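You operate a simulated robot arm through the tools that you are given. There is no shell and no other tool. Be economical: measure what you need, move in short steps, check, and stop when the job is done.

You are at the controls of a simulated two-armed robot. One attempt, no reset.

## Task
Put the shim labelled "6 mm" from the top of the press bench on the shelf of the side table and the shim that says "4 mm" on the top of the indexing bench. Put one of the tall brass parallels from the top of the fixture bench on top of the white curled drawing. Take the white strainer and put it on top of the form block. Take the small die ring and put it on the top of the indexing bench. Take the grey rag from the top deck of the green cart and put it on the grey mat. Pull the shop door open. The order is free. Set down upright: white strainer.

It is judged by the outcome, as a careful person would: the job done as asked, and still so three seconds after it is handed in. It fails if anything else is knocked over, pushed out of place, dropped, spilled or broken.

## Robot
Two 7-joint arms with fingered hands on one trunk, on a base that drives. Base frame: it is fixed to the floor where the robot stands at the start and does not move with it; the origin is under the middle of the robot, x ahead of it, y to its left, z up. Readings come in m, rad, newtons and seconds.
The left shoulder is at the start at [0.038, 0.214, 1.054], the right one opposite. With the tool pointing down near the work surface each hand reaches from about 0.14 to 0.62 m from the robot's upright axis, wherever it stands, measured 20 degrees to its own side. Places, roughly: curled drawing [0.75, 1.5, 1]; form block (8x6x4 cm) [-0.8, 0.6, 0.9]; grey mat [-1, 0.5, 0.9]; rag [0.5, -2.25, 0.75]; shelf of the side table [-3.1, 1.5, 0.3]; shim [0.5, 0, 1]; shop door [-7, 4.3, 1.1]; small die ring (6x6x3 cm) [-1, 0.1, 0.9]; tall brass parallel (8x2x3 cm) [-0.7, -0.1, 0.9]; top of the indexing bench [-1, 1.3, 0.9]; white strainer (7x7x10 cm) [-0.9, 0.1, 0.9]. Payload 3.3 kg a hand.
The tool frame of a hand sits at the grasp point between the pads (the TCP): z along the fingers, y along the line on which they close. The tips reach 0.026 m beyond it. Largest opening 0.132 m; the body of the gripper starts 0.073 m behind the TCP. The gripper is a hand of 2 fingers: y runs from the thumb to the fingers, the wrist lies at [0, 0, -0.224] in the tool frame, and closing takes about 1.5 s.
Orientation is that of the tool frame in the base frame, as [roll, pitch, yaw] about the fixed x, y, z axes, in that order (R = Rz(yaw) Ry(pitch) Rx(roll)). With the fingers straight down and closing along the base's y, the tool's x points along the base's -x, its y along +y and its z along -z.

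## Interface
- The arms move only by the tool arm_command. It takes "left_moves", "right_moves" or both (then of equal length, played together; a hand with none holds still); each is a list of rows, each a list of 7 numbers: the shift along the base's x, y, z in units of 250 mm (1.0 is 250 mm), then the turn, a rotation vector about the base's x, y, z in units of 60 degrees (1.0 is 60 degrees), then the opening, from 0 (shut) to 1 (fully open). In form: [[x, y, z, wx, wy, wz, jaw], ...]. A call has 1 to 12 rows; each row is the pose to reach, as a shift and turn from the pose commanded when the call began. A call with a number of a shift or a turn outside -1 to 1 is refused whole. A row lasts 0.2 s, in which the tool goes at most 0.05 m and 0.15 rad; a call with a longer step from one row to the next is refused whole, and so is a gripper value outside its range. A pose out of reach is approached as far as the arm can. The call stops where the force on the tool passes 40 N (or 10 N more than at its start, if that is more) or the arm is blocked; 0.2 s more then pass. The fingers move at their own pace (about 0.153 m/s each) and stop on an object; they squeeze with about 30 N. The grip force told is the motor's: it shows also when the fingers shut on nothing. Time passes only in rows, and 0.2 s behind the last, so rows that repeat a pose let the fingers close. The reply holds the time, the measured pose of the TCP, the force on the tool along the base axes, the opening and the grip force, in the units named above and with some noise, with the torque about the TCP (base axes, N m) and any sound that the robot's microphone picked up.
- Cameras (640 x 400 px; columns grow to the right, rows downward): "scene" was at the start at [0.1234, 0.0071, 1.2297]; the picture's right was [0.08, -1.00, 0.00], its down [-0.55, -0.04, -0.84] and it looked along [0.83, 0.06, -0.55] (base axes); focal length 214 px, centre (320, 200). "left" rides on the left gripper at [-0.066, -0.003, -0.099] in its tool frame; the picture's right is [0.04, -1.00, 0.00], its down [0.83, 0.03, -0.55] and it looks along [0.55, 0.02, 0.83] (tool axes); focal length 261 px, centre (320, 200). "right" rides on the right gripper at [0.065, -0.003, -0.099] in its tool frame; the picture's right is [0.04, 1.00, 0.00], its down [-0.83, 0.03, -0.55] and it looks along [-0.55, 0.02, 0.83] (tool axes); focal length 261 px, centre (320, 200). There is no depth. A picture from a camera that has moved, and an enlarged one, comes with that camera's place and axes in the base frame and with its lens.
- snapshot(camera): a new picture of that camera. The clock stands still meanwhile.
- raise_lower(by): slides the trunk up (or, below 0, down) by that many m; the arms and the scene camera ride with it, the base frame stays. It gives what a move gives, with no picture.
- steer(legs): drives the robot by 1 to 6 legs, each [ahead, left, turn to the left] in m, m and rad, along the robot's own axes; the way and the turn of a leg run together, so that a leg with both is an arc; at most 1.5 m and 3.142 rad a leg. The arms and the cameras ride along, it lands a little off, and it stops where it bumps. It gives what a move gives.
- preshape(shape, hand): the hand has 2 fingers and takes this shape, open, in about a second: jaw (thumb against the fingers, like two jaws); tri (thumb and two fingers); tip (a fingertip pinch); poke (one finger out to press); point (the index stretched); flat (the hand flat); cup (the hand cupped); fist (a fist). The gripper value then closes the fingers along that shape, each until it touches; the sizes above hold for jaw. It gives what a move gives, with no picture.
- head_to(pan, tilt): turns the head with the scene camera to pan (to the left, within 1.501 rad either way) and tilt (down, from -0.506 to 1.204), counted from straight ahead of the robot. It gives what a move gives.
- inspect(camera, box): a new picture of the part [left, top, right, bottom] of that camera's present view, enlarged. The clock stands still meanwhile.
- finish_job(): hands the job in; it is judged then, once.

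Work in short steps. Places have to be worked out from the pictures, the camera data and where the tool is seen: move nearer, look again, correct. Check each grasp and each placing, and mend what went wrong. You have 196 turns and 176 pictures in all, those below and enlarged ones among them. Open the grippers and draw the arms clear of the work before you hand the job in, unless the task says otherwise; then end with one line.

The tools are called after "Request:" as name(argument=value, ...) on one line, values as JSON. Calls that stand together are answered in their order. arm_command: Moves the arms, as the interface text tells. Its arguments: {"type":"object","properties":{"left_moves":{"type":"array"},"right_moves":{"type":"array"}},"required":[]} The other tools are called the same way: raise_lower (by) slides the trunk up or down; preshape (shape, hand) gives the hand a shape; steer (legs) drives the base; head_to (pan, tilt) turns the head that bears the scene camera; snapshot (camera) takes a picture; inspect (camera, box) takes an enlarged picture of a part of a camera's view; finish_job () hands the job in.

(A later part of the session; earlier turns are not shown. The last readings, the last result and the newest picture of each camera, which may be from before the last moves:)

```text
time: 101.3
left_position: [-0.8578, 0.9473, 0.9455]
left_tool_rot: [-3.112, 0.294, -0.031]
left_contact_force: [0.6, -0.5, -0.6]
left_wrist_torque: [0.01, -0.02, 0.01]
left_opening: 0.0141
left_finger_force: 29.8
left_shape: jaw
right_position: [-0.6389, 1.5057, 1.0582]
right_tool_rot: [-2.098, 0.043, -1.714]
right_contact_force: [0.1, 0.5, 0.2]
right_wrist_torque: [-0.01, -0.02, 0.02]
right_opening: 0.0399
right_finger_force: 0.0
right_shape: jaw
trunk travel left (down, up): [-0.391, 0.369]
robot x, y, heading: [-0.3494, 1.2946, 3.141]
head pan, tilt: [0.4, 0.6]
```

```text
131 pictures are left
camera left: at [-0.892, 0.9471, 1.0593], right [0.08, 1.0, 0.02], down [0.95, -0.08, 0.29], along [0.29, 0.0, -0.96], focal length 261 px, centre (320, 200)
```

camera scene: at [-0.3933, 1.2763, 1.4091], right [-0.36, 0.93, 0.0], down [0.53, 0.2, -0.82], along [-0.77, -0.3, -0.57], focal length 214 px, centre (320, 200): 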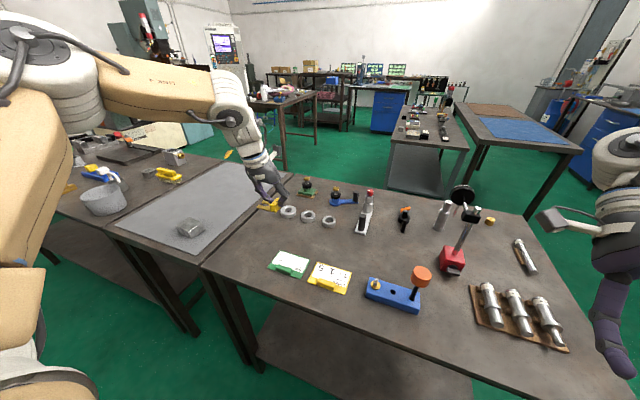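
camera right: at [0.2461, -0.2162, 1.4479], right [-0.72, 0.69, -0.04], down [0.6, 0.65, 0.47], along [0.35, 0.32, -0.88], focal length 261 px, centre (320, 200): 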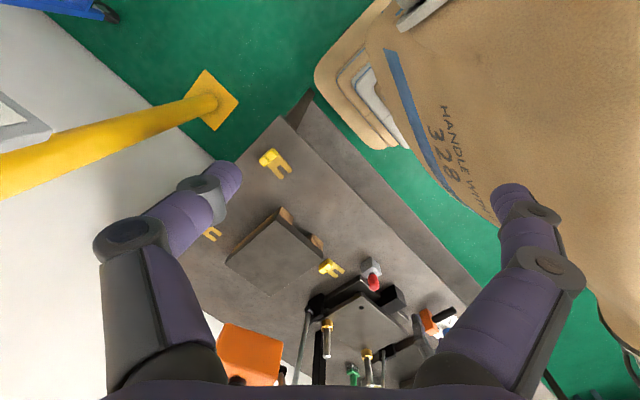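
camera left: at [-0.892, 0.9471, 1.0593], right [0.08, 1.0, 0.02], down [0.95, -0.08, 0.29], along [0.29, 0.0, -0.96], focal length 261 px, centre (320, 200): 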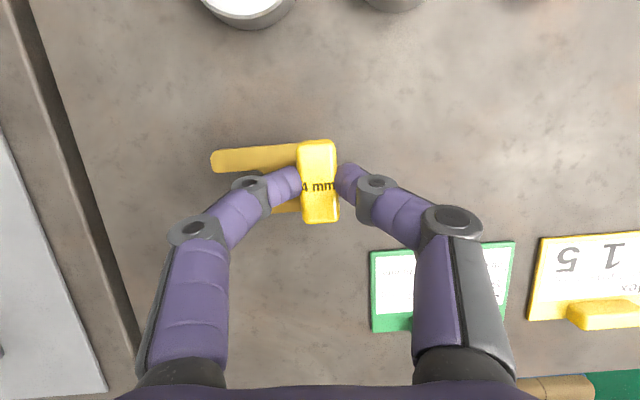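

Clear spot. I lower the last 2.5 cm slowly and read the force.

Request:
arm_command(left_moves=[[0, 0, -0.03, 0, 0, 0, 0], [0, 0, -0.06, 0, 0, 0, 0], [0, 0, -0.08, 0, 0, 0, 0], [0, 0, -0.095, 0, 0, 0, 0]])

Request:
snapshot(camera="left")

```text
time: 102.3
left_position: [-0.8567, 0.9466, 0.9207]
left_tool_rot: [-3.11, 0.292, -0.029]
left_contact_force: [0.9, 0.5, 0.1]
left_wrist_torque: [0.02, 0.01, -0.01]
left_opening: 0.0141
left_finger_force: 29.9
left_shape: jaw
right_position: [-0.6394, 1.5058, 1.0588]
right_tool_rot: [-2.094, 0.044, -1.716]
right_contact_force: [0.5, 0.7, -0.4]
right_wrist_torque: [0.05, 0.02, -0.02]
right_opening: 0.0399
right_finger_force: 0.0
right_shape: jaw
trunk travel left (down, up): [-0.391, 0.369]
robot x, y, heading: [-0.3425, 1.2907, 3.141]
head pan, tilt: [0.4, 0.6]
```

```text
130 pictures are left
camera left: at [-0.8915, 0.9468, 1.0348], right [0.08, 1.0, 0.02], down [0.95, -0.08, 0.29], along [0.29, 0.0, -0.96], focal length 261 px, centre (320, 200)
```

left: 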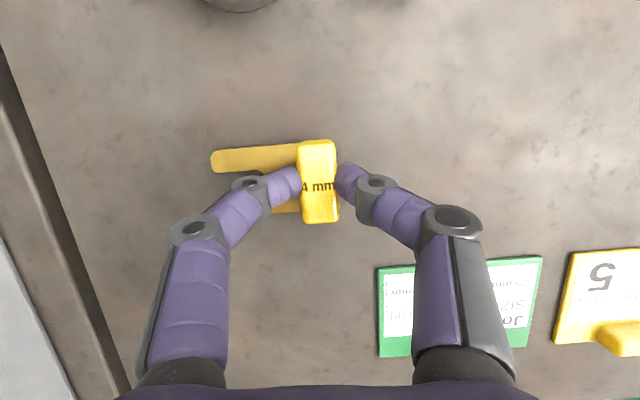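

No contact yet; continue in 2.5 mm steps.

Request:
arm_command(left_moves=[[0, 0, -0.01, 0, 0, 0, 0], [0, 0, -0.02, 0, 0, 0, 0], [0, 0, -0.03, 0, 0, 0, 0], [0, 0, -0.04, 0, 0, 0, 0]])

Request:
arm_command(left_moves=[[0, 0, -0.01, 0, 0, 0, 0], [0, 0, -0.02, 0, 0, 0, 0]])

```text
time: 103.3
left_position: [-0.8569, 0.948, 0.9149]
left_tool_rot: [-3.111, 0.305, -0.03]
left_contact_force: [-1.9, -2.7, 28.8]
left_wrist_torque: [-0.12, 0.16, -0.02]
left_opening: 0.0161
left_finger_force: 30.2
left_shape: jaw
right_position: [-0.6375, 1.5068, 1.0582]
right_tool_rot: [-2.097, 0.042, -1.715]
right_contact_force: [-0.1, 0.6, 0.5]
right_wrist_torque: [0.02, -0.01, -0.01]
right_opening: 0.04
right_finger_force: 0.0
right_shape: jaw
trunk travel left (down, up): [-0.391, 0.369]
robot x, y, heading: [-0.3447, 1.2943, 3.138]
head pan, tilt: [0.4, 0.6]
```

```text
time: 103.8
left_position: [-0.8594, 0.9482, 0.9147]
left_tool_rot: [-3.108, 0.31, -0.031]
left_contact_force: [5.7, -0.5, 20.8]
left_wrist_torque: [-0.04, 0.04, 0.01]
left_opening: 0.0179
left_finger_force: 29.8
left_shape: jaw
right_position: [-0.6377, 1.5063, 1.0589]
right_tool_rot: [-2.099, 0.043, -1.717]
right_contact_force: [0.1, 0.7, 0.0]
right_wrist_torque: [0.05, 0.01, 0.04]
right_opening: 0.0399
right_finger_force: 0.0
right_shape: jaw
trunk travel left (down, up): [-0.391, 0.369]
robot x, y, heading: [-0.3489, 1.2925, 3.139]
head pan, tilt: [0.4, 0.6]
stopped in row 2 (left hand): the force on the tool passed its limit at 42 N (the readings are from after the stop); the commanded pose is now the measured one
```

Contact: the shim is on the bench. I open slightly, then lift with the trunk and check.

Request:
arm_command(left_moves=[[0, 0, 0.02, 0, 0, 0, 0.1], [0, 0, 0.02, 0, 0, 0, 0.3], [0, 0, 0.02, 0, 0, 0, 0.4], [0, 0, 0.04, 0, 0, 0, 0.4]])

Request:
raise_lower(by=0.14)

Request:
snapshot(camera="left")

Request:
head_to(pan=0.9, tilt=0.6)

Request:
snapshot(camera="scene")

```text
time: 104.8
left_position: [-0.8594, 0.9465, 0.921]
left_tool_rot: [-3.108, 0.301, -0.031]
left_contact_force: [-0.6, -0.2, -0.3]
left_wrist_torque: [0.04, -0.02, 0.01]
left_opening: 0.0525
left_finger_force: 0.1
left_shape: jaw
right_position: [-0.6393, 1.5065, 1.058]
right_tool_rot: [-2.094, 0.043, -1.716]
right_contact_force: [-0.9, -0.1, 0.4]
right_wrist_torque: [-0.01, 0.0, 0.01]
right_opening: 0.0396
right_finger_force: 0.1
right_shape: jaw
trunk travel left (down, up): [-0.391, 0.369]
robot x, y, heading: [-0.3453, 1.2954, 3.134]
head pan, tilt: [0.4, 0.6]
```

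```text
time: 106.5
left_position: [-0.8591, 0.9474, 1.0599]
left_tool_rot: [-3.109, 0.303, -0.029]
left_contact_force: [0.6, 0.2, -0.1]
left_wrist_torque: [0.01, -0.01, 0.02]
left_opening: 0.0523
left_finger_force: 0.1
left_shape: jaw
right_position: [-0.639, 1.5068, 1.1987]
right_tool_rot: [-2.093, 0.045, -1.717]
right_contact_force: [-0.6, 1.1, -0.5]
right_wrist_torque: [-0.01, -0.01, -0.01]
right_opening: 0.0396
right_finger_force: 0.1
right_shape: jaw
trunk travel left (down, up): [-0.531, 0.229]
robot x, y, heading: [-0.3467, 1.2956, 3.142]
head pan, tilt: [0.4, 0.6]
```

```text
129 pictures are left
camera left: at [-0.8932, 0.9477, 1.1752], right [0.08, 1.0, 0.02], down [0.96, -0.08, 0.28], along [0.28, 0.0, -0.96], focal length 261 px, centre (320, 200)
```

left: 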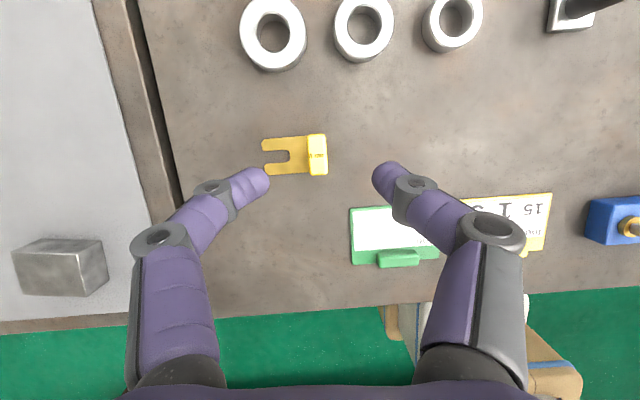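

```text
time: 107.4
left_position: [-0.86, 0.9478, 1.0619]
left_tool_rot: [-3.108, 0.301, -0.03]
left_contact_force: [0.4, 0.0, 0.4]
left_wrist_torque: [0.01, 0.03, -0.03]
left_opening: 0.0523
left_finger_force: 0.1
left_shape: jaw
right_position: [-0.6399, 1.5058, 1.1976]
right_tool_rot: [-2.094, 0.044, -1.717]
right_contact_force: [0.8, -0.1, 0.9]
right_wrist_torque: [-0.02, 0.0, -0.03]
right_opening: 0.0398
right_finger_force: 0.1
right_shape: jaw
trunk travel left (down, up): [-0.531, 0.229]
robot x, y, heading: [-0.3473, 1.295, 3.139]
head pan, tilt: [0.901, 0.6]
```

```text
128 pictures are left
camera scene: at [-0.4189, 1.2241, 1.4242], right [-0.78, 0.62, 0.0], down [0.35, 0.44, -0.82], along [-0.51, -0.64, -0.57], focal length 214 px, centre (320, 200)
```

scene: 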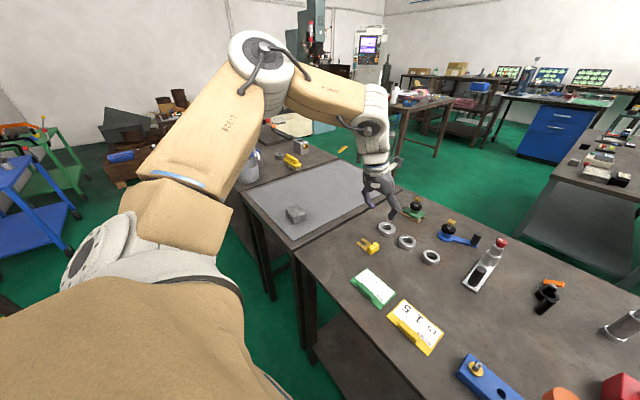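

4 mm shim placed well. Next the fixture bench: I slide 0.45 m toward it (robot's left) and look.

Request:
steer(legs=[[-0.05, 0.45, 0]])

Request:
head_to(pan=0.45, tilt=0.75)

Request:
snapshot(camera="scene")

Request:
snapshot(camera="left")

```text
time: 110.0
left_position: [-0.818, 0.5224, 1.0605]
left_tool_rot: [-3.109, 0.304, -0.041]
left_contact_force: [0.0, -1.1, -0.2]
left_wrist_torque: [0.02, -0.03, -0.01]
left_opening: 0.0523
left_finger_force: 0.0
left_shape: jaw
right_position: [-0.5914, 1.0789, 1.1989]
right_tool_rot: [-2.095, 0.045, -1.726]
right_contact_force: [-1.0, 0.2, -0.7]
right_wrist_torque: [0.04, -0.02, 0.05]
right_opening: 0.0402
right_finger_force: 0.1
right_shape: jaw
trunk travel left (down, up): [-0.531, 0.229]
robot x, y, heading: [-0.2994, 0.8643, 3.129]
head pan, tilt: [0.901, 0.6]
```

```text
time: 110.9
left_position: [-0.8173, 0.5216, 1.0613]
left_tool_rot: [-3.107, 0.302, -0.042]
left_contact_force: [0.0, -0.2, 0.3]
left_wrist_torque: [0.01, 0.03, 0.0]
left_opening: 0.0523
left_finger_force: 0.1
left_shape: jaw
right_position: [-0.5898, 1.0785, 1.1974]
right_tool_rot: [-2.095, 0.043, -1.726]
right_contact_force: [1.0, -0.4, -0.2]
right_wrist_torque: [0.01, 0.04, 0.01]
right_opening: 0.0399
right_finger_force: 0.1
right_shape: jaw
trunk travel left (down, up): [-0.531, 0.229]
robot x, y, heading: [-0.3023, 0.8635, 3.128]
head pan, tilt: [0.45, 0.75]
```

```text
127 pictures are left
camera scene: at [-0.3927, 0.8279, 1.4113], right [-0.42, 0.91, 0.0], down [0.62, 0.29, -0.73], along [-0.66, -0.31, -0.68], focal length 214 px, centre (320, 200)
```

scene: 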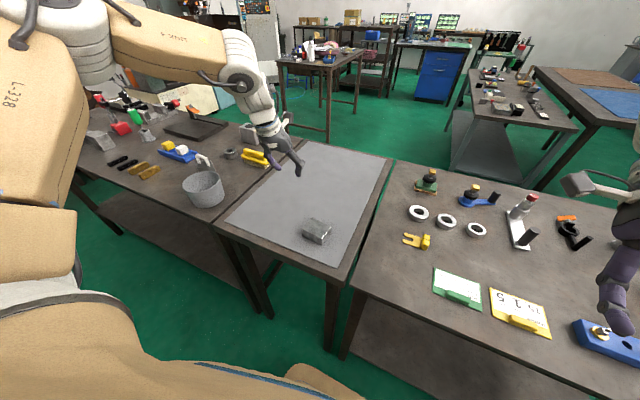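

```text
126 pictures are left
camera left: at [-0.8506, 0.5232, 1.1755], right [0.09, 1.0, 0.02], down [0.96, -0.09, 0.28], along [0.28, -0.01, -0.96], focal length 261 px, centre (320, 200)
```

left: 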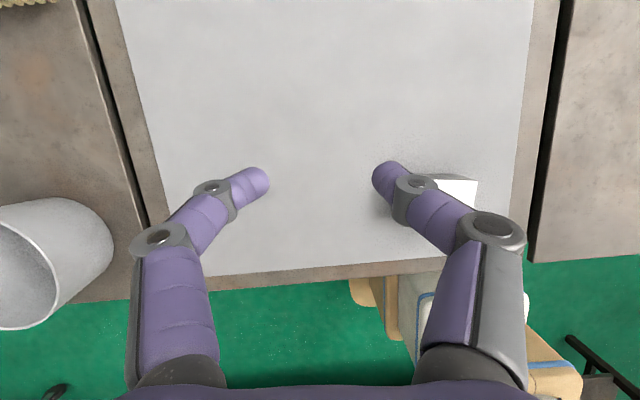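

I enlarge the fixture bench.

Request:
inspect(camera="scene", box=[70, 85, 310, 235])

```text
2.67 times, centred on (190, 160) of scene
camera zoom: at [-0.3927, 0.8279, 1.4113], right [-0.42, 0.91, 0.0], down [0.62, 0.29, -0.73], along [-0.66, -0.31, -0.68], focal length 572 px, centre (667, 307)
```

zoom: 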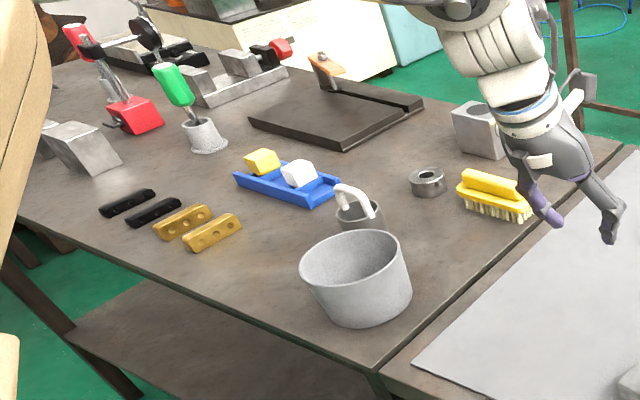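

Strainer candidate: the small cup with white handle behind the big pail; ring, brass parallels visible. I raise a bit and slide 0.4 m farther left for closer views.

Request:
raise_lower(by=0.06)

Request:
steer(legs=[[0, 0.4, 0.013]])

Request:
snapshot(camera="left")

Request:
head_to(pan=0.3, tilt=0.75)

Request:
snapshot(camera="scene")

```text
time: 111.9
left_position: [-0.8179, 0.5222, 1.1209]
left_tool_rot: [-3.108, 0.302, -0.039]
left_contact_force: [0.2, 0.0, 0.2]
left_wrist_torque: [0.0, 0.01, 0.02]
left_opening: 0.0522
left_finger_force: 0.1
left_shape: jaw
right_position: [-0.5915, 1.0776, 1.2577]
right_tool_rot: [-2.095, 0.045, -1.726]
right_contact_force: [-0.2, -0.3, 0.2]
right_wrist_torque: [0.06, -0.01, -0.01]
right_opening: 0.0399
right_finger_force: 0.1
right_shape: jaw
trunk travel left (down, up): [-0.591, 0.169]
robot x, y, heading: [-0.3028, 0.8641, 3.134]
head pan, tilt: [0.45, 0.75]
```

```text
time: 114.4
left_position: [-0.8115, 0.1111, 1.1204]
left_tool_rot: [-3.109, 0.302, -0.018]
left_contact_force: [0.4, 0.9, -0.1]
left_wrist_torque: [0.0, -0.01, -0.02]
left_opening: 0.0525
left_finger_force: 0.1
left_shape: jaw
right_position: [-0.5962, 0.6725, 1.2578]
right_tool_rot: [-2.095, 0.044, -1.708]
right_contact_force: [0.4, 0.3, -0.3]
right_wrist_torque: [0.01, 0.0, 0.03]
right_opening: 0.04
right_finger_force: 0.0
right_shape: jaw
trunk travel left (down, up): [-0.591, 0.169]
robot x, y, heading: [-0.3014, 0.4613, -3.134]
head pan, tilt: [0.45, 0.75]
```

```text
124 pictures are left
camera left: at [-0.8447, 0.1109, 1.2353], right [0.07, 1.0, 0.02], down [0.96, -0.07, 0.28], along [0.28, 0.0, -0.96], focal length 261 px, centre (320, 200)
```

left: 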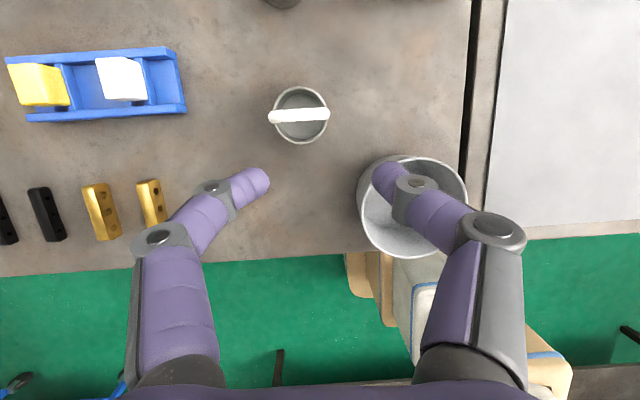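

```text
time: 115.1
left_position: [-0.8121, 0.1116, 1.1208]
left_tool_rot: [-3.108, 0.302, -0.017]
left_contact_force: [0.1, -0.4, 0.7]
left_wrist_torque: [-0.01, -0.01, -0.03]
left_opening: 0.0522
left_finger_force: 0.0
left_shape: jaw
right_position: [-0.5953, 0.6721, 1.2585]
right_tool_rot: [-2.097, 0.044, -1.706]
right_contact_force: [-0.7, 0.7, 0.0]
right_wrist_torque: [0.03, -0.02, 0.0]
right_opening: 0.0398
right_finger_force: 0.2
right_shape: jaw
trunk travel left (down, up): [-0.591, 0.169]
robot x, y, heading: [-0.3055, 0.4594, -3.133]
head pan, tilt: [0.3, 0.75]
```

```text
123 pictures are left
camera scene: at [-0.3954, 0.4377, 1.4714], right [-0.3, 0.95, 0.0], down [0.65, 0.21, -0.73], along [-0.7, -0.22, -0.68], focal length 214 px, centre (320, 200)
```

scene: 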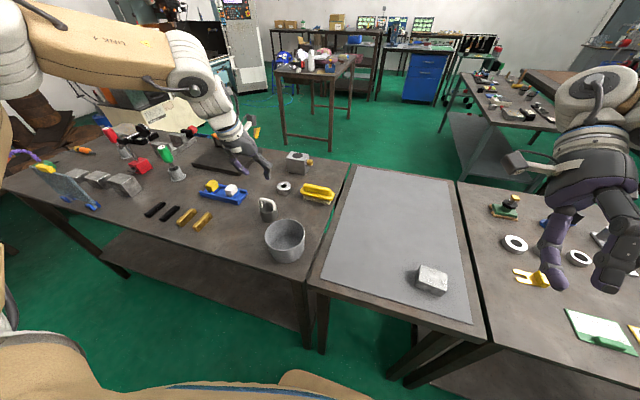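

Request:
inspect(camera="scene", box=[230, 165, 350, 240])

Request:
inspect(camera="scene", box=[130, 170, 250, 245])

```text
5.33 times, centred on (290, 202) of scene
camera zoom: at [-0.3954, 0.4377, 1.4714], right [-0.3, 0.95, 0.0], down [0.65, 0.21, -0.73], along [-0.7, -0.22, -0.68], focal length 1144 px, centre (480, 187)
```

zoom: 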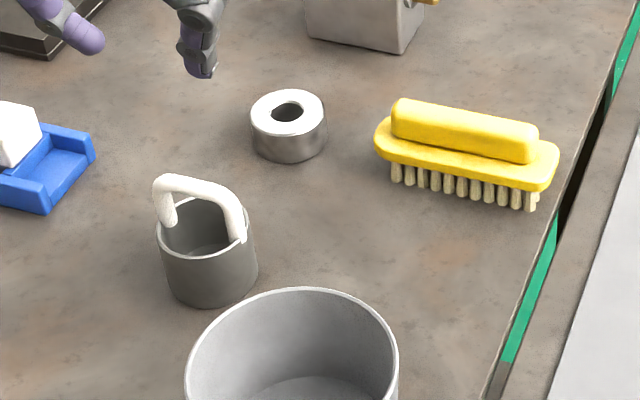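

```text
5.33 times, centred on (190, 208) of scene
camera zoom: at [-0.3954, 0.4377, 1.4714], right [-0.3, 0.95, 0.0], down [0.65, 0.21, -0.73], along [-0.7, -0.22, -0.68], focal length 1144 px, centre (1013, 160)
```

zoom: 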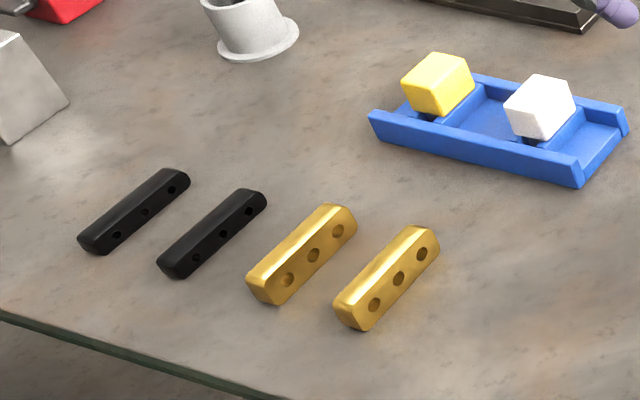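

The strainer is the cup with the white handle, centre about (-0.855,0.096), clear of the pail for a y-closing grasp. I open to 0.1 m and drive 4 cm ahead.

Request:
arm_command(left_moves=[[0, 0, 0, 0, 0, 0, 0.8], [0, 0, 0, 0, 0, 0, 0.8]])

Request:
steer(legs=[[0.045, 0.015, -0.008]])

Request:
snapshot(camera="left")

```text
time: 115.7
left_position: [-0.8112, 0.1117, 1.1202]
left_tool_rot: [-3.108, 0.302, -0.018]
left_contact_force: [-0.3, 0.0, 0.0]
left_wrist_torque: [0.0, -0.01, -0.03]
left_opening: 0.1052
left_finger_force: 0.1
left_shape: jaw
right_position: [-0.5965, 0.6723, 1.2582]
right_tool_rot: [-2.097, 0.042, -1.706]
right_contact_force: [0.4, 0.2, 0.0]
right_wrist_torque: [-0.02, 0.01, 0.03]
right_opening: 0.0398
right_finger_force: 0.1
right_shape: jaw
trunk travel left (down, up): [-0.591, 0.169]
robot x, y, heading: [-0.3031, 0.4661, -3.131]
head pan, tilt: [0.3, 0.75]
```

```text
time: 116.6
left_position: [-0.8626, 0.1, 1.1199]
left_tool_rot: [-3.107, 0.3, -0.027]
left_contact_force: [-0.8, 0.0, 0.7]
left_wrist_torque: [0.0, -0.02, -0.02]
left_opening: 0.1053
left_finger_force: 0.1
left_shape: jaw
right_position: [-0.6425, 0.6585, 1.2576]
right_tool_rot: [-2.093, 0.046, -1.715]
right_contact_force: [-0.4, -1.7, -1.2]
right_wrist_torque: [0.0, -0.01, 0.01]
right_opening: 0.0397
right_finger_force: 0.0
right_shape: jaw
trunk travel left (down, up): [-0.591, 0.169]
robot x, y, heading: [-0.3467, 0.4498, 3.141]
head pan, tilt: [0.3, 0.75]
```

```text
120 pictures are left
camera left: at [-0.8956, 0.1001, 1.234], right [0.08, 1.0, 0.02], down [0.96, -0.08, 0.28], along [0.28, 0.0, -0.96], focal length 261 px, centre (320, 200)
```

left: 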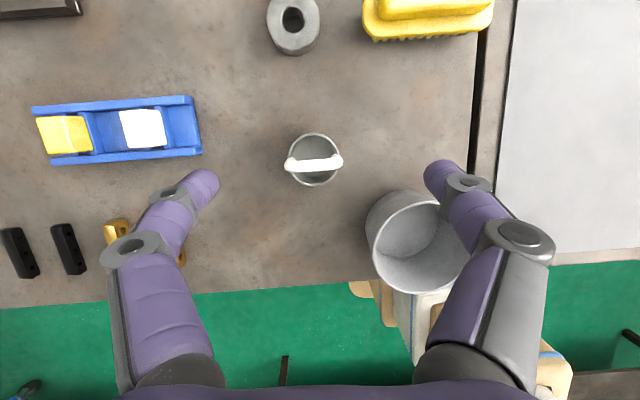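

Aligned within millimetres. I narrow to 0.09 m and lower the trunk 0.12, then check.

Request:
arm_command(left_moves=[[0.01, -0.008, 0, 0, 0, 0, 0.7], [0.02, -0.008, 0, 0, 0, 0, 0.7]])

Request:
raise_lower(by=-0.12)

Request:
snapshot(camera="left")

Request:
inspect(camera="scene", box=[180, 120, 360, 270])

```text
time: 117.2
left_position: [-0.8554, 0.0976, 1.1204]
left_tool_rot: [-3.108, 0.303, -0.027]
left_contact_force: [0.2, -0.1, 0.1]
left_wrist_torque: [0.03, -0.01, -0.04]
left_opening: 0.0927
left_finger_force: 0.0
left_shape: jaw
right_position: [-0.6416, 0.6601, 1.2579]
right_tool_rot: [-2.095, 0.044, -1.714]
right_contact_force: [0.4, -0.5, 0.3]
right_wrist_torque: [0.04, 0.02, 0.03]
right_opening: 0.0397
right_finger_force: 0.0
right_shape: jaw
trunk travel left (down, up): [-0.591, 0.169]
robot x, y, heading: [-0.3478, 0.445, 3.139]
head pan, tilt: [0.3, 0.75]
```

```text
time: 118.7
left_position: [-0.8539, 0.0984, 1.001]
left_tool_rot: [-3.108, 0.304, -0.029]
left_contact_force: [0.6, -0.8, 0.3]
left_wrist_torque: [0.01, -0.01, -0.06]
left_opening: 0.0928
left_finger_force: 0.0
left_shape: jaw
right_position: [-0.6406, 0.6586, 1.1372]
right_tool_rot: [-2.096, 0.043, -1.715]
right_contact_force: [-0.1, 0.6, -1.0]
right_wrist_torque: [0.0, -0.03, 0.02]
right_opening: 0.0397
right_finger_force: 0.1
right_shape: jaw
trunk travel left (down, up): [-0.471, 0.289]
robot x, y, heading: [-0.3472, 0.4464, 3.14]
head pan, tilt: [0.3, 0.75]
```

```text
119 pictures are left
camera left: at [-0.8879, 0.0989, 1.1159], right [0.08, 1.0, 0.02], down [0.96, -0.08, 0.28], along [0.28, 0.0, -0.96], focal length 261 px, centre (320, 200)
```

left: 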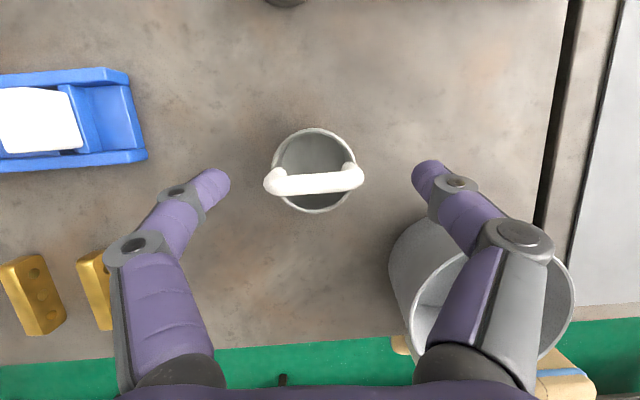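

```text
2.67 times, centred on (270, 195) of scene
camera zoom: at [-0.4474, 0.4227, 1.3512], right [-0.29, 0.96, 0.0], down [0.65, 0.2, -0.73], along [-0.7, -0.22, -0.68], focal length 572 px, centre (453, 213)
```

zoom: 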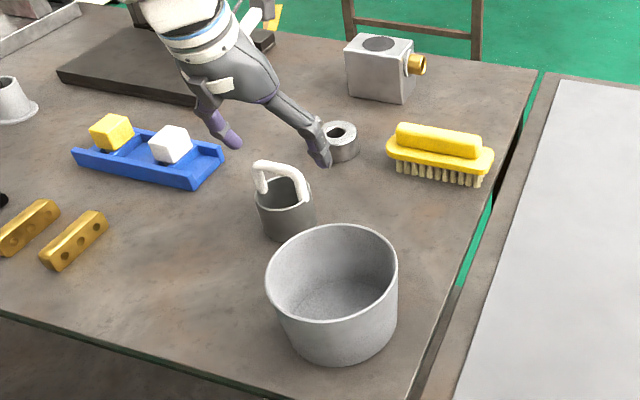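

Fingers straddle the strainer with the handle between them. Lower 7 cm and close.

Request:
raise_lower(by=-0.07)

Request:
arm_command(left_moves=[[-0.01, 0, 0, 0, 0, 0, 0.5], [-0.01, 0, 0, 0, 0, 0, 0.3], [-0.01, 0, 0, 0, 0, 0, 0.2], [-0.01, 0, 0, 0, 0, 0, 0.2], [-0.01, 0, 0, 0, 0, 0, 0.2]])

Request:
snapshot(camera="left")

```text
time: 119.8
left_position: [-0.8537, 0.0978, 0.9314]
left_tool_rot: [-3.108, 0.303, -0.029]
left_contact_force: [-0.2, 0.3, -0.2]
left_wrist_torque: [0.03, -0.02, -0.01]
left_opening: 0.0927
left_finger_force: 0.1
left_shape: jaw
right_position: [-0.6405, 0.6595, 1.0682]
right_tool_rot: [-2.096, 0.045, -1.713]
right_contact_force: [0.4, 1.2, -1.4]
right_wrist_torque: [0.02, 0.01, 0.02]
right_opening: 0.0397
right_finger_force: 0.0
right_shape: jaw
trunk travel left (down, up): [-0.401, 0.359]
robot x, y, heading: [-0.346, 0.4456, 3.142]
head pan, tilt: [0.3, 0.75]
```

```text
time: 121.0
left_position: [-0.8573, 0.0988, 0.9309]
left_tool_rot: [-3.109, 0.301, -0.028]
left_contact_force: [-0.5, -0.5, 0.4]
left_wrist_torque: [0.0, 0.02, -0.01]
left_opening: 0.0473
left_finger_force: 30.0
left_shape: jaw
right_position: [-0.64, 0.6588, 1.0682]
right_tool_rot: [-2.094, 0.043, -1.716]
right_contact_force: [-0.6, -0.7, 0.8]
right_wrist_torque: [-0.04, -0.04, 0.01]
right_opening: 0.0398
right_finger_force: 0.1
right_shape: jaw
trunk travel left (down, up): [-0.401, 0.359]
robot x, y, heading: [-0.3464, 0.4446, 3.144]
head pan, tilt: [0.3, 0.75]
```

```text
117 pictures are left
camera left: at [-0.8909, 0.0992, 1.0458], right [0.08, 1.0, 0.02], down [0.96, -0.08, 0.28], along [0.28, 0.0, -0.96], focal length 261 px, centre (320, 200)
```

left: 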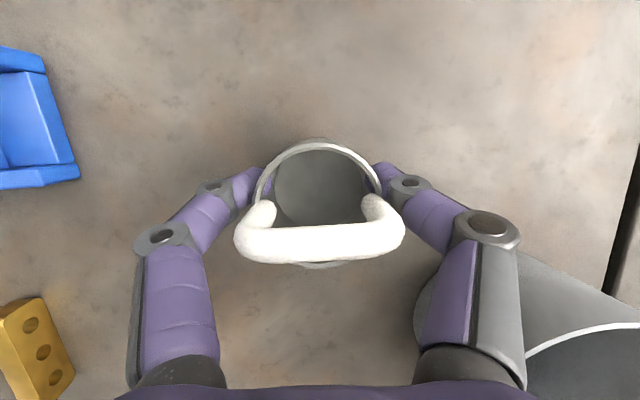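

Gripped at 47 mm with 30 N. I lift 5 cm and check.

Request:
raise_lower(by=0.06)

Request:
snapshot(camera="left")

Request:
inspect(camera="scene", box=[180, 120, 360, 270])

```text
time: 122.0
left_position: [-0.8578, 0.0982, 0.9901]
left_tool_rot: [-3.108, 0.303, -0.029]
left_contact_force: [-0.2, -0.3, -0.9]
left_wrist_torque: [-0.03, 0.05, 0.04]
left_opening: 0.0474
left_finger_force: 29.7
left_shape: jaw
right_position: [-0.6405, 0.6595, 1.1277]
right_tool_rot: [-2.094, 0.043, -1.715]
right_contact_force: [0.6, -0.1, -0.9]
right_wrist_torque: [0.02, -0.02, 0.0]
right_opening: 0.0397
right_finger_force: 0.0
right_shape: jaw
trunk travel left (down, up): [-0.461, 0.299]
robot x, y, heading: [-0.3472, 0.4479, 3.14]
head pan, tilt: [0.3, 0.75]
```

```text
116 pictures are left
camera left: at [-0.8909, 0.0986, 1.1048], right [0.08, 1.0, 0.02], down [0.96, -0.08, 0.28], along [0.28, 0.0, -0.96], focal length 261 px, centre (320, 200)
```

left: 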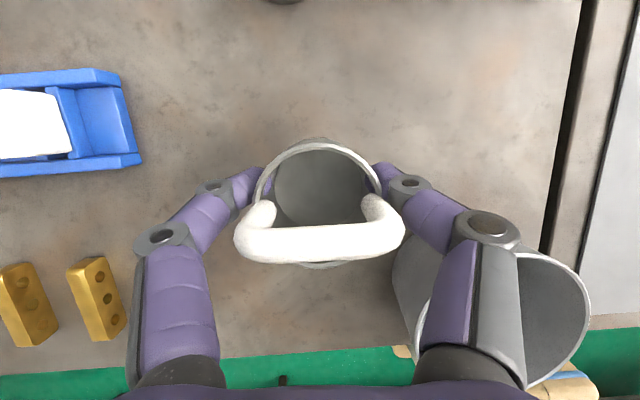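

```text
2.67 times, centred on (270, 195) of scene
camera zoom: at [-0.449, 0.4227, 1.341], right [-0.29, 0.96, 0.0], down [0.65, 0.2, -0.73], along [-0.7, -0.22, -0.68], focal length 572 px, centre (453, 213)
```

zoom: 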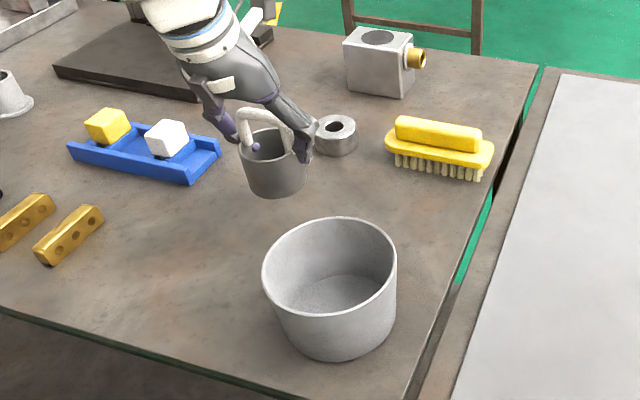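

Held upright. I raise 0.13 m and slide to the form block (robot's right 0.48 m, back 5 cm).

Request:
raise_lower(by=0.13)

Request:
steer(legs=[[-0.055, -0.45, 0]])

Request:
snapshot(camera="left")

Request:
snapshot(camera="scene")

```text
time: 123.6
left_position: [-0.8574, 0.0981, 1.1206]
left_tool_rot: [-3.108, 0.302, -0.027]
left_contact_force: [0.1, 0.3, -1.8]
left_wrist_torque: [0.01, -0.01, 0.01]
left_opening: 0.0472
left_finger_force: 30.3
left_shape: jaw
right_position: [-0.6406, 0.6589, 1.2569]
right_tool_rot: [-2.094, 0.043, -1.715]
right_contact_force: [-0.1, 0.9, -0.1]
right_wrist_torque: [0.02, -0.01, 0.04]
right_opening: 0.0399
right_finger_force: 0.1
right_shape: jaw
trunk travel left (down, up): [-0.591, 0.169]
robot x, y, heading: [-0.3487, 0.4481, 3.143]
head pan, tilt: [0.3, 0.75]
```

```text
time: 126.4
left_position: [-0.8026, 0.5613, 1.1225]
left_tool_rot: [-3.109, 0.302, -0.031]
left_contact_force: [0.2, -0.2, -1.6]
left_wrist_torque: [-0.02, -0.02, -0.02]
left_opening: 0.0475
left_finger_force: 30.2
left_shape: jaw
right_position: [-0.5822, 1.1206, 1.2578]
right_tool_rot: [-2.097, 0.045, -1.716]
right_contact_force: [-0.1, -0.3, -0.3]
right_wrist_torque: [0.01, 0.0, -0.03]
right_opening: 0.0398
right_finger_force: 0.1
right_shape: jaw
trunk travel left (down, up): [-0.591, 0.169]
robot x, y, heading: [-0.2914, 0.908, 3.136]
head pan, tilt: [0.3, 0.75]
```

```text
114 pictures are left
camera left: at [-0.8347, 0.5615, 1.2356], right [0.08, 1.0, 0.02], down [0.96, -0.08, 0.28], along [0.28, 0.0, -0.96], focal length 261 px, centre (320, 200)
```

left: 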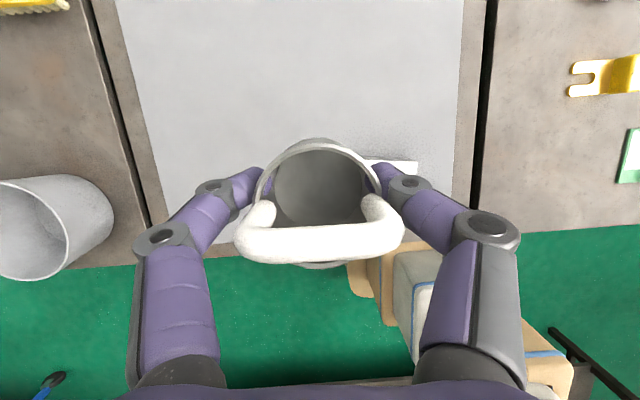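

```text
113 pictures are left
camera scene: at [-0.3841, 0.8842, 1.4714], right [-0.29, 0.96, 0.0], down [0.65, 0.2, -0.73], along [-0.7, -0.21, -0.68], focal length 214 px, centre (320, 200)
```

scene: 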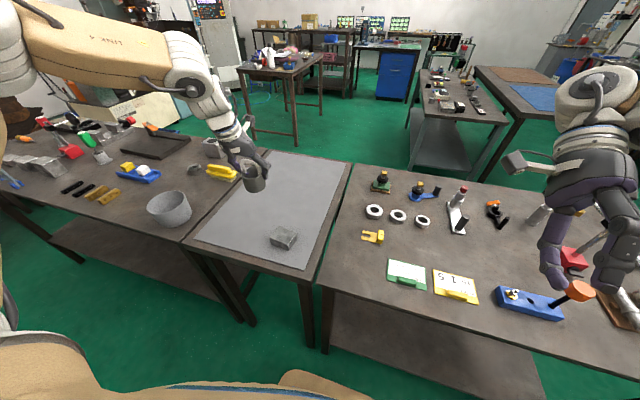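

I measure the form block with an enlargement.

Request:
inspect(camera="scene", box=[252, 218, 316, 258])

```text
10.00 times, centred on (284, 238) of scene
camera zoom: at [-0.3841, 0.8842, 1.4714], right [-0.29, 0.96, 0.0], down [0.65, 0.2, -0.73], along [-0.7, -0.21, -0.68], focal length 2145 px, centre (680, -180)
```

zoom: 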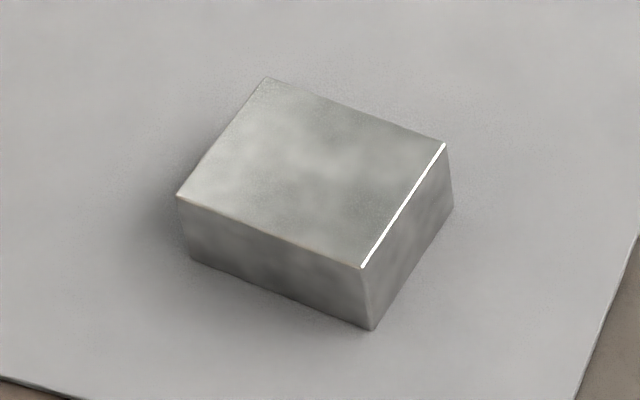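

Form block top centre ≈ (-0.758,0.650). I drive so the strainer is above it.

Request:
steer(legs=[[-0.048, -0.085, 0.006]])

Request:
snapshot(camera="left")

```text
time: 127.5
left_position: [-0.7513, 0.6473, 1.1215]
left_tool_rot: [-3.108, 0.303, -0.026]
left_contact_force: [-0.7, 1.0, -0.3]
left_wrist_torque: [-0.04, -0.03, 0.02]
left_opening: 0.0472
left_finger_force: 29.7
left_shape: jaw
right_position: [-0.534, 1.2089, 1.2594]
right_tool_rot: [-2.096, 0.044, -1.712]
right_contact_force: [-0.1, -0.2, 0.2]
right_wrist_torque: [-0.03, 0.0, -0.03]
right_opening: 0.0399
right_finger_force: 0.0
right_shape: jaw
trunk travel left (down, up): [-0.591, 0.169]
robot x, y, heading: [-0.2404, 0.9943, -3.142]
head pan, tilt: [0.3, 0.75]
```

```text
111 pictures are left
camera left: at [-0.7839, 0.6465, 1.2358], right [0.07, 1.0, 0.02], down [0.96, -0.08, 0.28], along [0.28, 0.0, -0.96], focal length 261 px, centre (320, 200)
```

left: 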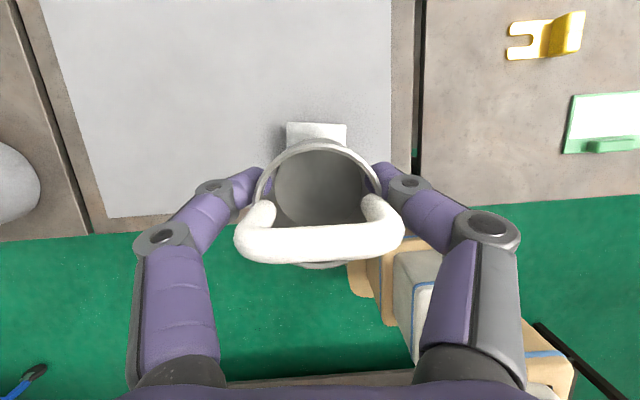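

Consistent: block centre (-0.758,0.650). Small correction, then lower the trunk 0.13 to just above.

Request:
arm_command(left_moves=[[-0.014, 0.01, 0, 0, 0, 0, 0.2], [-0.014, 0.01, 0, 0, 0, 0, 0.2]])

Request:
raise_lower(by=-0.13)

Request:
inspect(camera="scene", box=[200, 150, 360, 250])

```text
time: 128.1
left_position: [-0.7535, 0.6483, 1.1211]
left_tool_rot: [-3.11, 0.304, -0.025]
left_contact_force: [-0.5, -0.2, -0.7]
left_wrist_torque: [0.02, 0.01, 0.0]
left_opening: 0.0474
left_finger_force: 30.1
left_shape: jaw
right_position: [-0.5345, 1.2067, 1.2587]
right_tool_rot: [-2.097, 0.044, -1.712]
right_contact_force: [-0.6, -0.2, -0.6]
right_wrist_torque: [0.03, 0.02, 0.02]
right_opening: 0.0398
right_finger_force: 0.0
right_shape: jaw
trunk travel left (down, up): [-0.591, 0.169]
robot x, y, heading: [-0.2395, 0.9908, -3.144]
head pan, tilt: [0.3, 0.75]
```

```text
time: 129.7
left_position: [-0.7548, 0.6475, 0.9915]
left_tool_rot: [-3.109, 0.305, -0.026]
left_contact_force: [0.2, -0.1, -1.6]
left_wrist_torque: [-0.02, 0.01, -0.01]
left_opening: 0.0473
left_finger_force: 30.4
left_shape: jaw
right_position: [-0.5362, 1.2088, 1.1282]
right_tool_rot: [-2.096, 0.043, -1.711]
right_contact_force: [0.1, 0.3, 0.2]
right_wrist_torque: [0.0, -0.03, 0.01]
right_opening: 0.0398
right_finger_force: 0.1
right_shape: jaw
trunk travel left (down, up): [-0.461, 0.299]
robot x, y, heading: [-0.2435, 0.9963, -3.146]
head pan, tilt: [0.3, 0.75]
```

```text
4.00 times, centred on (280, 200) of scene
camera zoom: at [-0.3428, 0.9706, 1.3412], right [-0.3, 0.96, 0.0], down [0.65, 0.2, -0.73], along [-0.7, -0.22, -0.68], focal length 858 px, centre (480, 200)
```

zoom: 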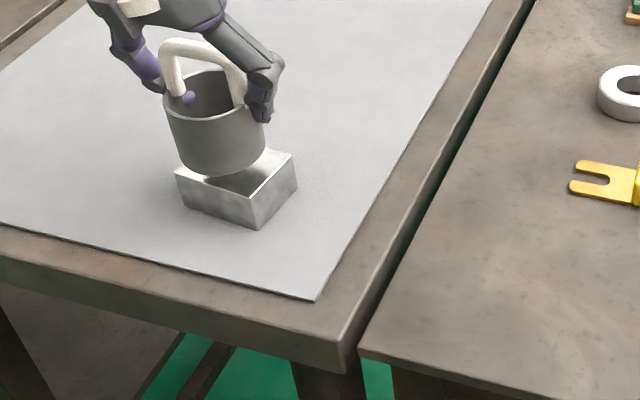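

Well aligned above the block. Lower in small steps until contact.

Request:
arm_command(left_moves=[[0, 0, -0.015, 0, 0, 0, 0.2], [0, 0, -0.03, 0, 0, 0, 0.2], [0, 0, -0.045, 0, 0, 0, 0.2], [0, 0, -0.055, 0, 0, 0, 0.2], [0, 0, -0.065, 0, 0, 0, 0.2]])

```text
time: 130.9
left_position: [-0.7555, 0.6488, 0.9746]
left_tool_rot: [-3.108, 0.301, -0.027]
left_contact_force: [0.5, -0.4, -1.8]
left_wrist_torque: [0.0, -0.02, 0.01]
left_opening: 0.0472
left_finger_force: 30.4
left_shape: jaw
right_position: [-0.5351, 1.2074, 1.1283]
right_tool_rot: [-2.097, 0.044, -1.712]
right_contact_force: [0.6, -0.1, -0.6]
right_wrist_torque: [-0.01, 0.02, -0.01]
right_opening: 0.0397
right_finger_force: 0.2
right_shape: jaw
trunk travel left (down, up): [-0.461, 0.299]
robot x, y, heading: [-0.2392, 0.9928, -3.141]
head pan, tilt: [0.3, 0.75]
```

Request:
arm_command(left_moves=[[0, 0, -0.008, 0, 0, 0, 0.2], [0, 0, -0.016, 0, 0, 0, 0.2], [0, 0, -0.024, 0, 0, 0, 0.2]])

```text
time: 131.7
left_position: [-0.7537, 0.6489, 0.9706]
left_tool_rot: [-3.109, 0.305, -0.027]
left_contact_force: [-0.7, -0.6, 4.5]
left_wrist_torque: [-0.1, 0.05, -0.03]
left_opening: 0.0475
left_finger_force: 30.4
left_shape: jaw
right_position: [-0.5348, 1.2071, 1.1287]
right_tool_rot: [-2.096, 0.044, -1.711]
right_contact_force: [0.3, -0.2, -0.7]
right_wrist_torque: [0.02, 0.04, -0.02]
right_opening: 0.0396
right_finger_force: 0.1
right_shape: jaw
trunk travel left (down, up): [-0.461, 0.299]
robot x, y, heading: [-0.243, 0.9946, -3.141]
head pan, tilt: [0.3, 0.75]
```

Light contact. I open and then raise straight up.

Request:
arm_command(left_moves=[[0, 0, -0.004, 0, 0, 0, 0.38], [0, 0, -0.004, 0, 0, 0, 0.45], [0, 0, -0.004, 0, 0, 0, 0.6], [0, 0, -0.004, 0, 0, 0, 0.7]])

Request:
raise_lower(by=0.15)

Request:
inspect(camera="scene", box=[200, 150, 360, 250])

```text
time: 132.7
left_position: [-0.7537, 0.6479, 0.9686]
left_tool_rot: [-3.108, 0.303, -0.027]
left_contact_force: [0.8, 0.3, -0.7]
left_wrist_torque: [-0.05, 0.0, 0.02]
left_opening: 0.0922
left_finger_force: 0.1
left_shape: jaw
right_position: [-0.535, 1.2063, 1.1278]
right_tool_rot: [-2.095, 0.045, -1.711]
right_contact_force: [0.1, -0.5, -0.4]
right_wrist_torque: [-0.02, 0.0, -0.02]
right_opening: 0.0398
right_finger_force: 0.1
right_shape: jaw
trunk travel left (down, up): [-0.461, 0.299]
robot x, y, heading: [-0.2425, 0.9928, -3.141]
head pan, tilt: [0.3, 0.75]
```

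```text
time: 134.4
left_position: [-0.7535, 0.647, 1.1172]
left_tool_rot: [-3.107, 0.302, -0.027]
left_contact_force: [-0.5, -0.3, 0.2]
left_wrist_torque: [0.03, 0.02, -0.02]
left_opening: 0.092
left_finger_force: 0.0
left_shape: jaw
right_position: [-0.5356, 1.2074, 1.2787]
right_tool_rot: [-2.096, 0.044, -1.71]
right_contact_force: [-0.1, 0.8, 0.7]
right_wrist_torque: [-0.02, 0.0, 0.02]
right_opening: 0.0398
right_finger_force: 0.1
right_shape: jaw
trunk travel left (down, up): [-0.611, 0.149]
robot x, y, heading: [-0.2453, 0.9946, -3.145]
head pan, tilt: [0.3, 0.75]
```

```text
4.00 times, centred on (280, 200) of scene
camera zoom: at [-0.3351, 0.9706, 1.4913], right [-0.3, 0.96, 0.0], down [0.65, 0.2, -0.73], along [-0.7, -0.22, -0.68], focal length 858 px, centre (480, 200)
```

zoom: 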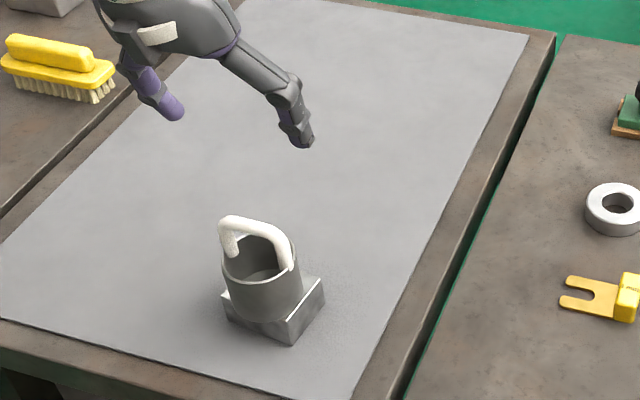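

Strainer stands upright on the form block. Next the brass parallel near (-0.762,-0.105): slide left 0.75 m.

Request:
steer(legs=[[0.0, 0.73, 0]])

Request:
snapshot(camera="left")

```text
time: 138.4
left_position: [-0.7521, -0.0898, 1.1174]
left_tool_rot: [-3.108, 0.302, -0.024]
left_contact_force: [-0.4, 0.5, -0.7]
left_wrist_torque: [0.05, 0.03, -0.04]
left_opening: 0.0921
left_finger_force: 0.1
left_shape: jaw
right_position: [-0.5332, 0.4702, 1.2776]
right_tool_rot: [-2.095, 0.043, -1.71]
right_contact_force: [0.1, 0.7, 0.7]
right_wrist_torque: [0.03, 0.01, 0.01]
right_opening: 0.0396
right_finger_force: 0.0
right_shape: jaw
trunk travel left (down, up): [-0.611, 0.149]
robot x, y, heading: [-0.2436, 0.2617, -3.134]
head pan, tilt: [0.3, 0.75]
```

```text
108 pictures are left
camera left: at [-0.7855, -0.0891, 1.232], right [0.07, 1.0, 0.02], down [0.96, -0.07, 0.28], along [0.28, 0.0, -0.96], focal length 261 px, centre (320, 200)
```

left: 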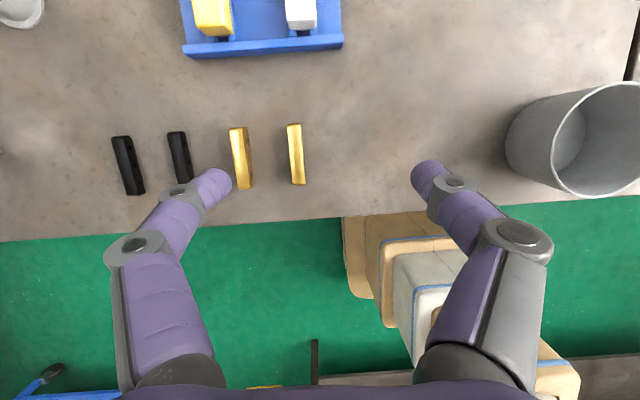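

The nearest brass parallel's centre is (-0.755,-0.117). I shift the arm 2.7 cm, narrow the opening, lower 0.17.

Request:
arm_command(left_moves=[[-0.006, -0.055, 0, 0, 0, 0, 0.38], [-0.012, -0.108, 0, 0, 0, 0, 0.38], [-0.012, -0.108, 0, 0, 0, 0, 0.38]])

Request:
raise_lower(by=-0.165)

Request:
snapshot(camera="left")

```text
time: 139.2
left_position: [-0.7546, -0.1153, 1.1184]
left_tool_rot: [-3.109, 0.304, -0.023]
left_contact_force: [0.9, 0.2, 0.1]
left_wrist_torque: [0.01, 0.0, 0.03]
left_opening: 0.0507
left_finger_force: 0.0
left_shape: jaw
right_position: [-0.5352, 0.471, 1.278]
right_tool_rot: [-2.097, 0.045, -1.711]
right_contact_force: [0.2, -0.7, 0.3]
right_wrist_torque: [0.0, 0.01, 0.02]
right_opening: 0.0399
right_finger_force: 0.0
right_shape: jaw
trunk travel left (down, up): [-0.611, 0.149]
robot x, y, heading: [-0.2356, 0.2575, -3.138]
head pan, tilt: [0.3, 0.75]
```

```text
time: 141.1
left_position: [-0.7557, -0.1159, 0.9534]
left_tool_rot: [-3.107, 0.302, -0.023]
left_contact_force: [0.1, -0.3, -0.5]
left_wrist_torque: [0.01, 0.03, 0.01]
left_opening: 0.0507
left_finger_force: 0.1
left_shape: jaw
right_position: [-0.5339, 0.4704, 1.1131]
right_tool_rot: [-2.096, 0.043, -1.71]
right_contact_force: [0.6, -0.7, 0.4]
right_wrist_torque: [0.02, 0.0, 0.02]
right_opening: 0.0398
right_finger_force: 0.2
right_shape: jaw
trunk travel left (down, up): [-0.446, 0.314]
robot x, y, heading: [-0.2392, 0.2609, -3.136]
head pan, tilt: [0.3, 0.75]
```

```text
107 pictures are left
camera left: at [-0.7883, -0.1157, 1.0676], right [0.07, 1.0, 0.02], down [0.96, -0.07, 0.28], along [0.28, 0.0, -0.96], focal length 261 px, centre (320, 200)
```

left: 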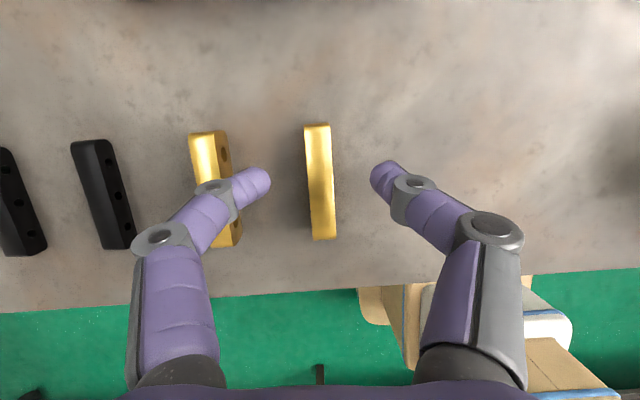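

Centred. Lower 3.8 cm and close.

Request:
arm_command(left_moves=[[0, 0, -0.05, 0, 0, 0, 0.38], [0, 0, -0.1, 0, 0, 0, 0.38], [0, 0, -0.15, 0, 0, 0, 0.38], [0, 0, -0.15, 0, 0, 0, 0.2], [0, 0, -0.15, 0, 0, 0, 0], [0, 0, -0.15, 0, 0, 0, 0], [0, 0, -0.15, 0, 0, 0, 0]])

Request:
raise_lower(by=0.2)

Request:
snapshot(camera="left")

```text
time: 142.7
left_position: [-0.7562, -0.1159, 0.9161]
left_tool_rot: [-3.108, 0.301, -0.023]
left_contact_force: [0.4, 0.3, 0.2]
left_wrist_torque: [-0.02, 0.0, -0.01]
left_opening: 0.0099
left_finger_force: 30.1
left_shape: jaw
right_position: [-0.5344, 0.4697, 1.1132]
right_tool_rot: [-2.096, 0.045, -1.71]
right_contact_force: [-0.1, 0.0, -0.6]
right_wrist_torque: [0.0, -0.05, -0.04]
right_opening: 0.0396
right_finger_force: 0.0
right_shape: jaw
trunk travel left (down, up): [-0.446, 0.314]
robot x, y, heading: [-0.2452, 0.2609, -3.139]
head pan, tilt: [0.3, 0.75]
```

```text
time: 144.9
left_position: [-0.7553, -0.1158, 1.1154]
left_tool_rot: [-3.107, 0.303, -0.022]
left_contact_force: [0.0, 0.4, -2.4]
left_wrist_torque: [0.02, 0.02, 0.02]
left_opening: 0.01
left_finger_force: 30.5
left_shape: jaw
right_position: [-0.5341, 0.4701, 1.3125]
right_tool_rot: [-2.095, 0.044, -1.71]
right_contact_force: [-0.4, 0.0, 0.4]
right_wrist_torque: [0.0, -0.02, -0.03]
right_opening: 0.04
right_finger_force: 0.1
right_shape: jaw
trunk travel left (down, up): [-0.646, 0.114]
robot x, y, heading: [-0.2423, 0.2593, -3.136]
head pan, tilt: [0.3, 0.75]
```

```text
106 pictures are left
camera left: at [-0.7888, -0.1159, 1.2293], right [0.07, 1.0, 0.02], down [0.96, -0.07, 0.28], along [0.28, 0.0, -0.96], focal length 261 px, centre (320, 200)
```

left: 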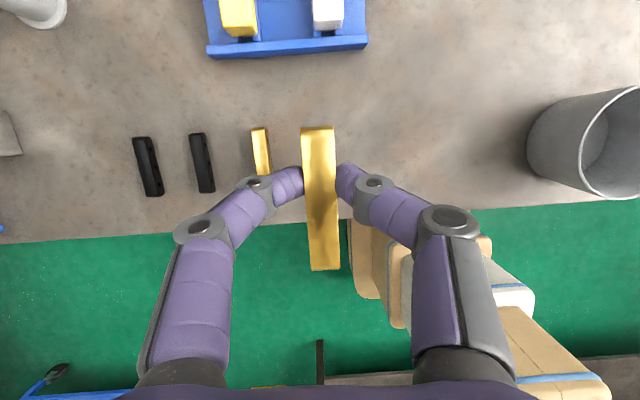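

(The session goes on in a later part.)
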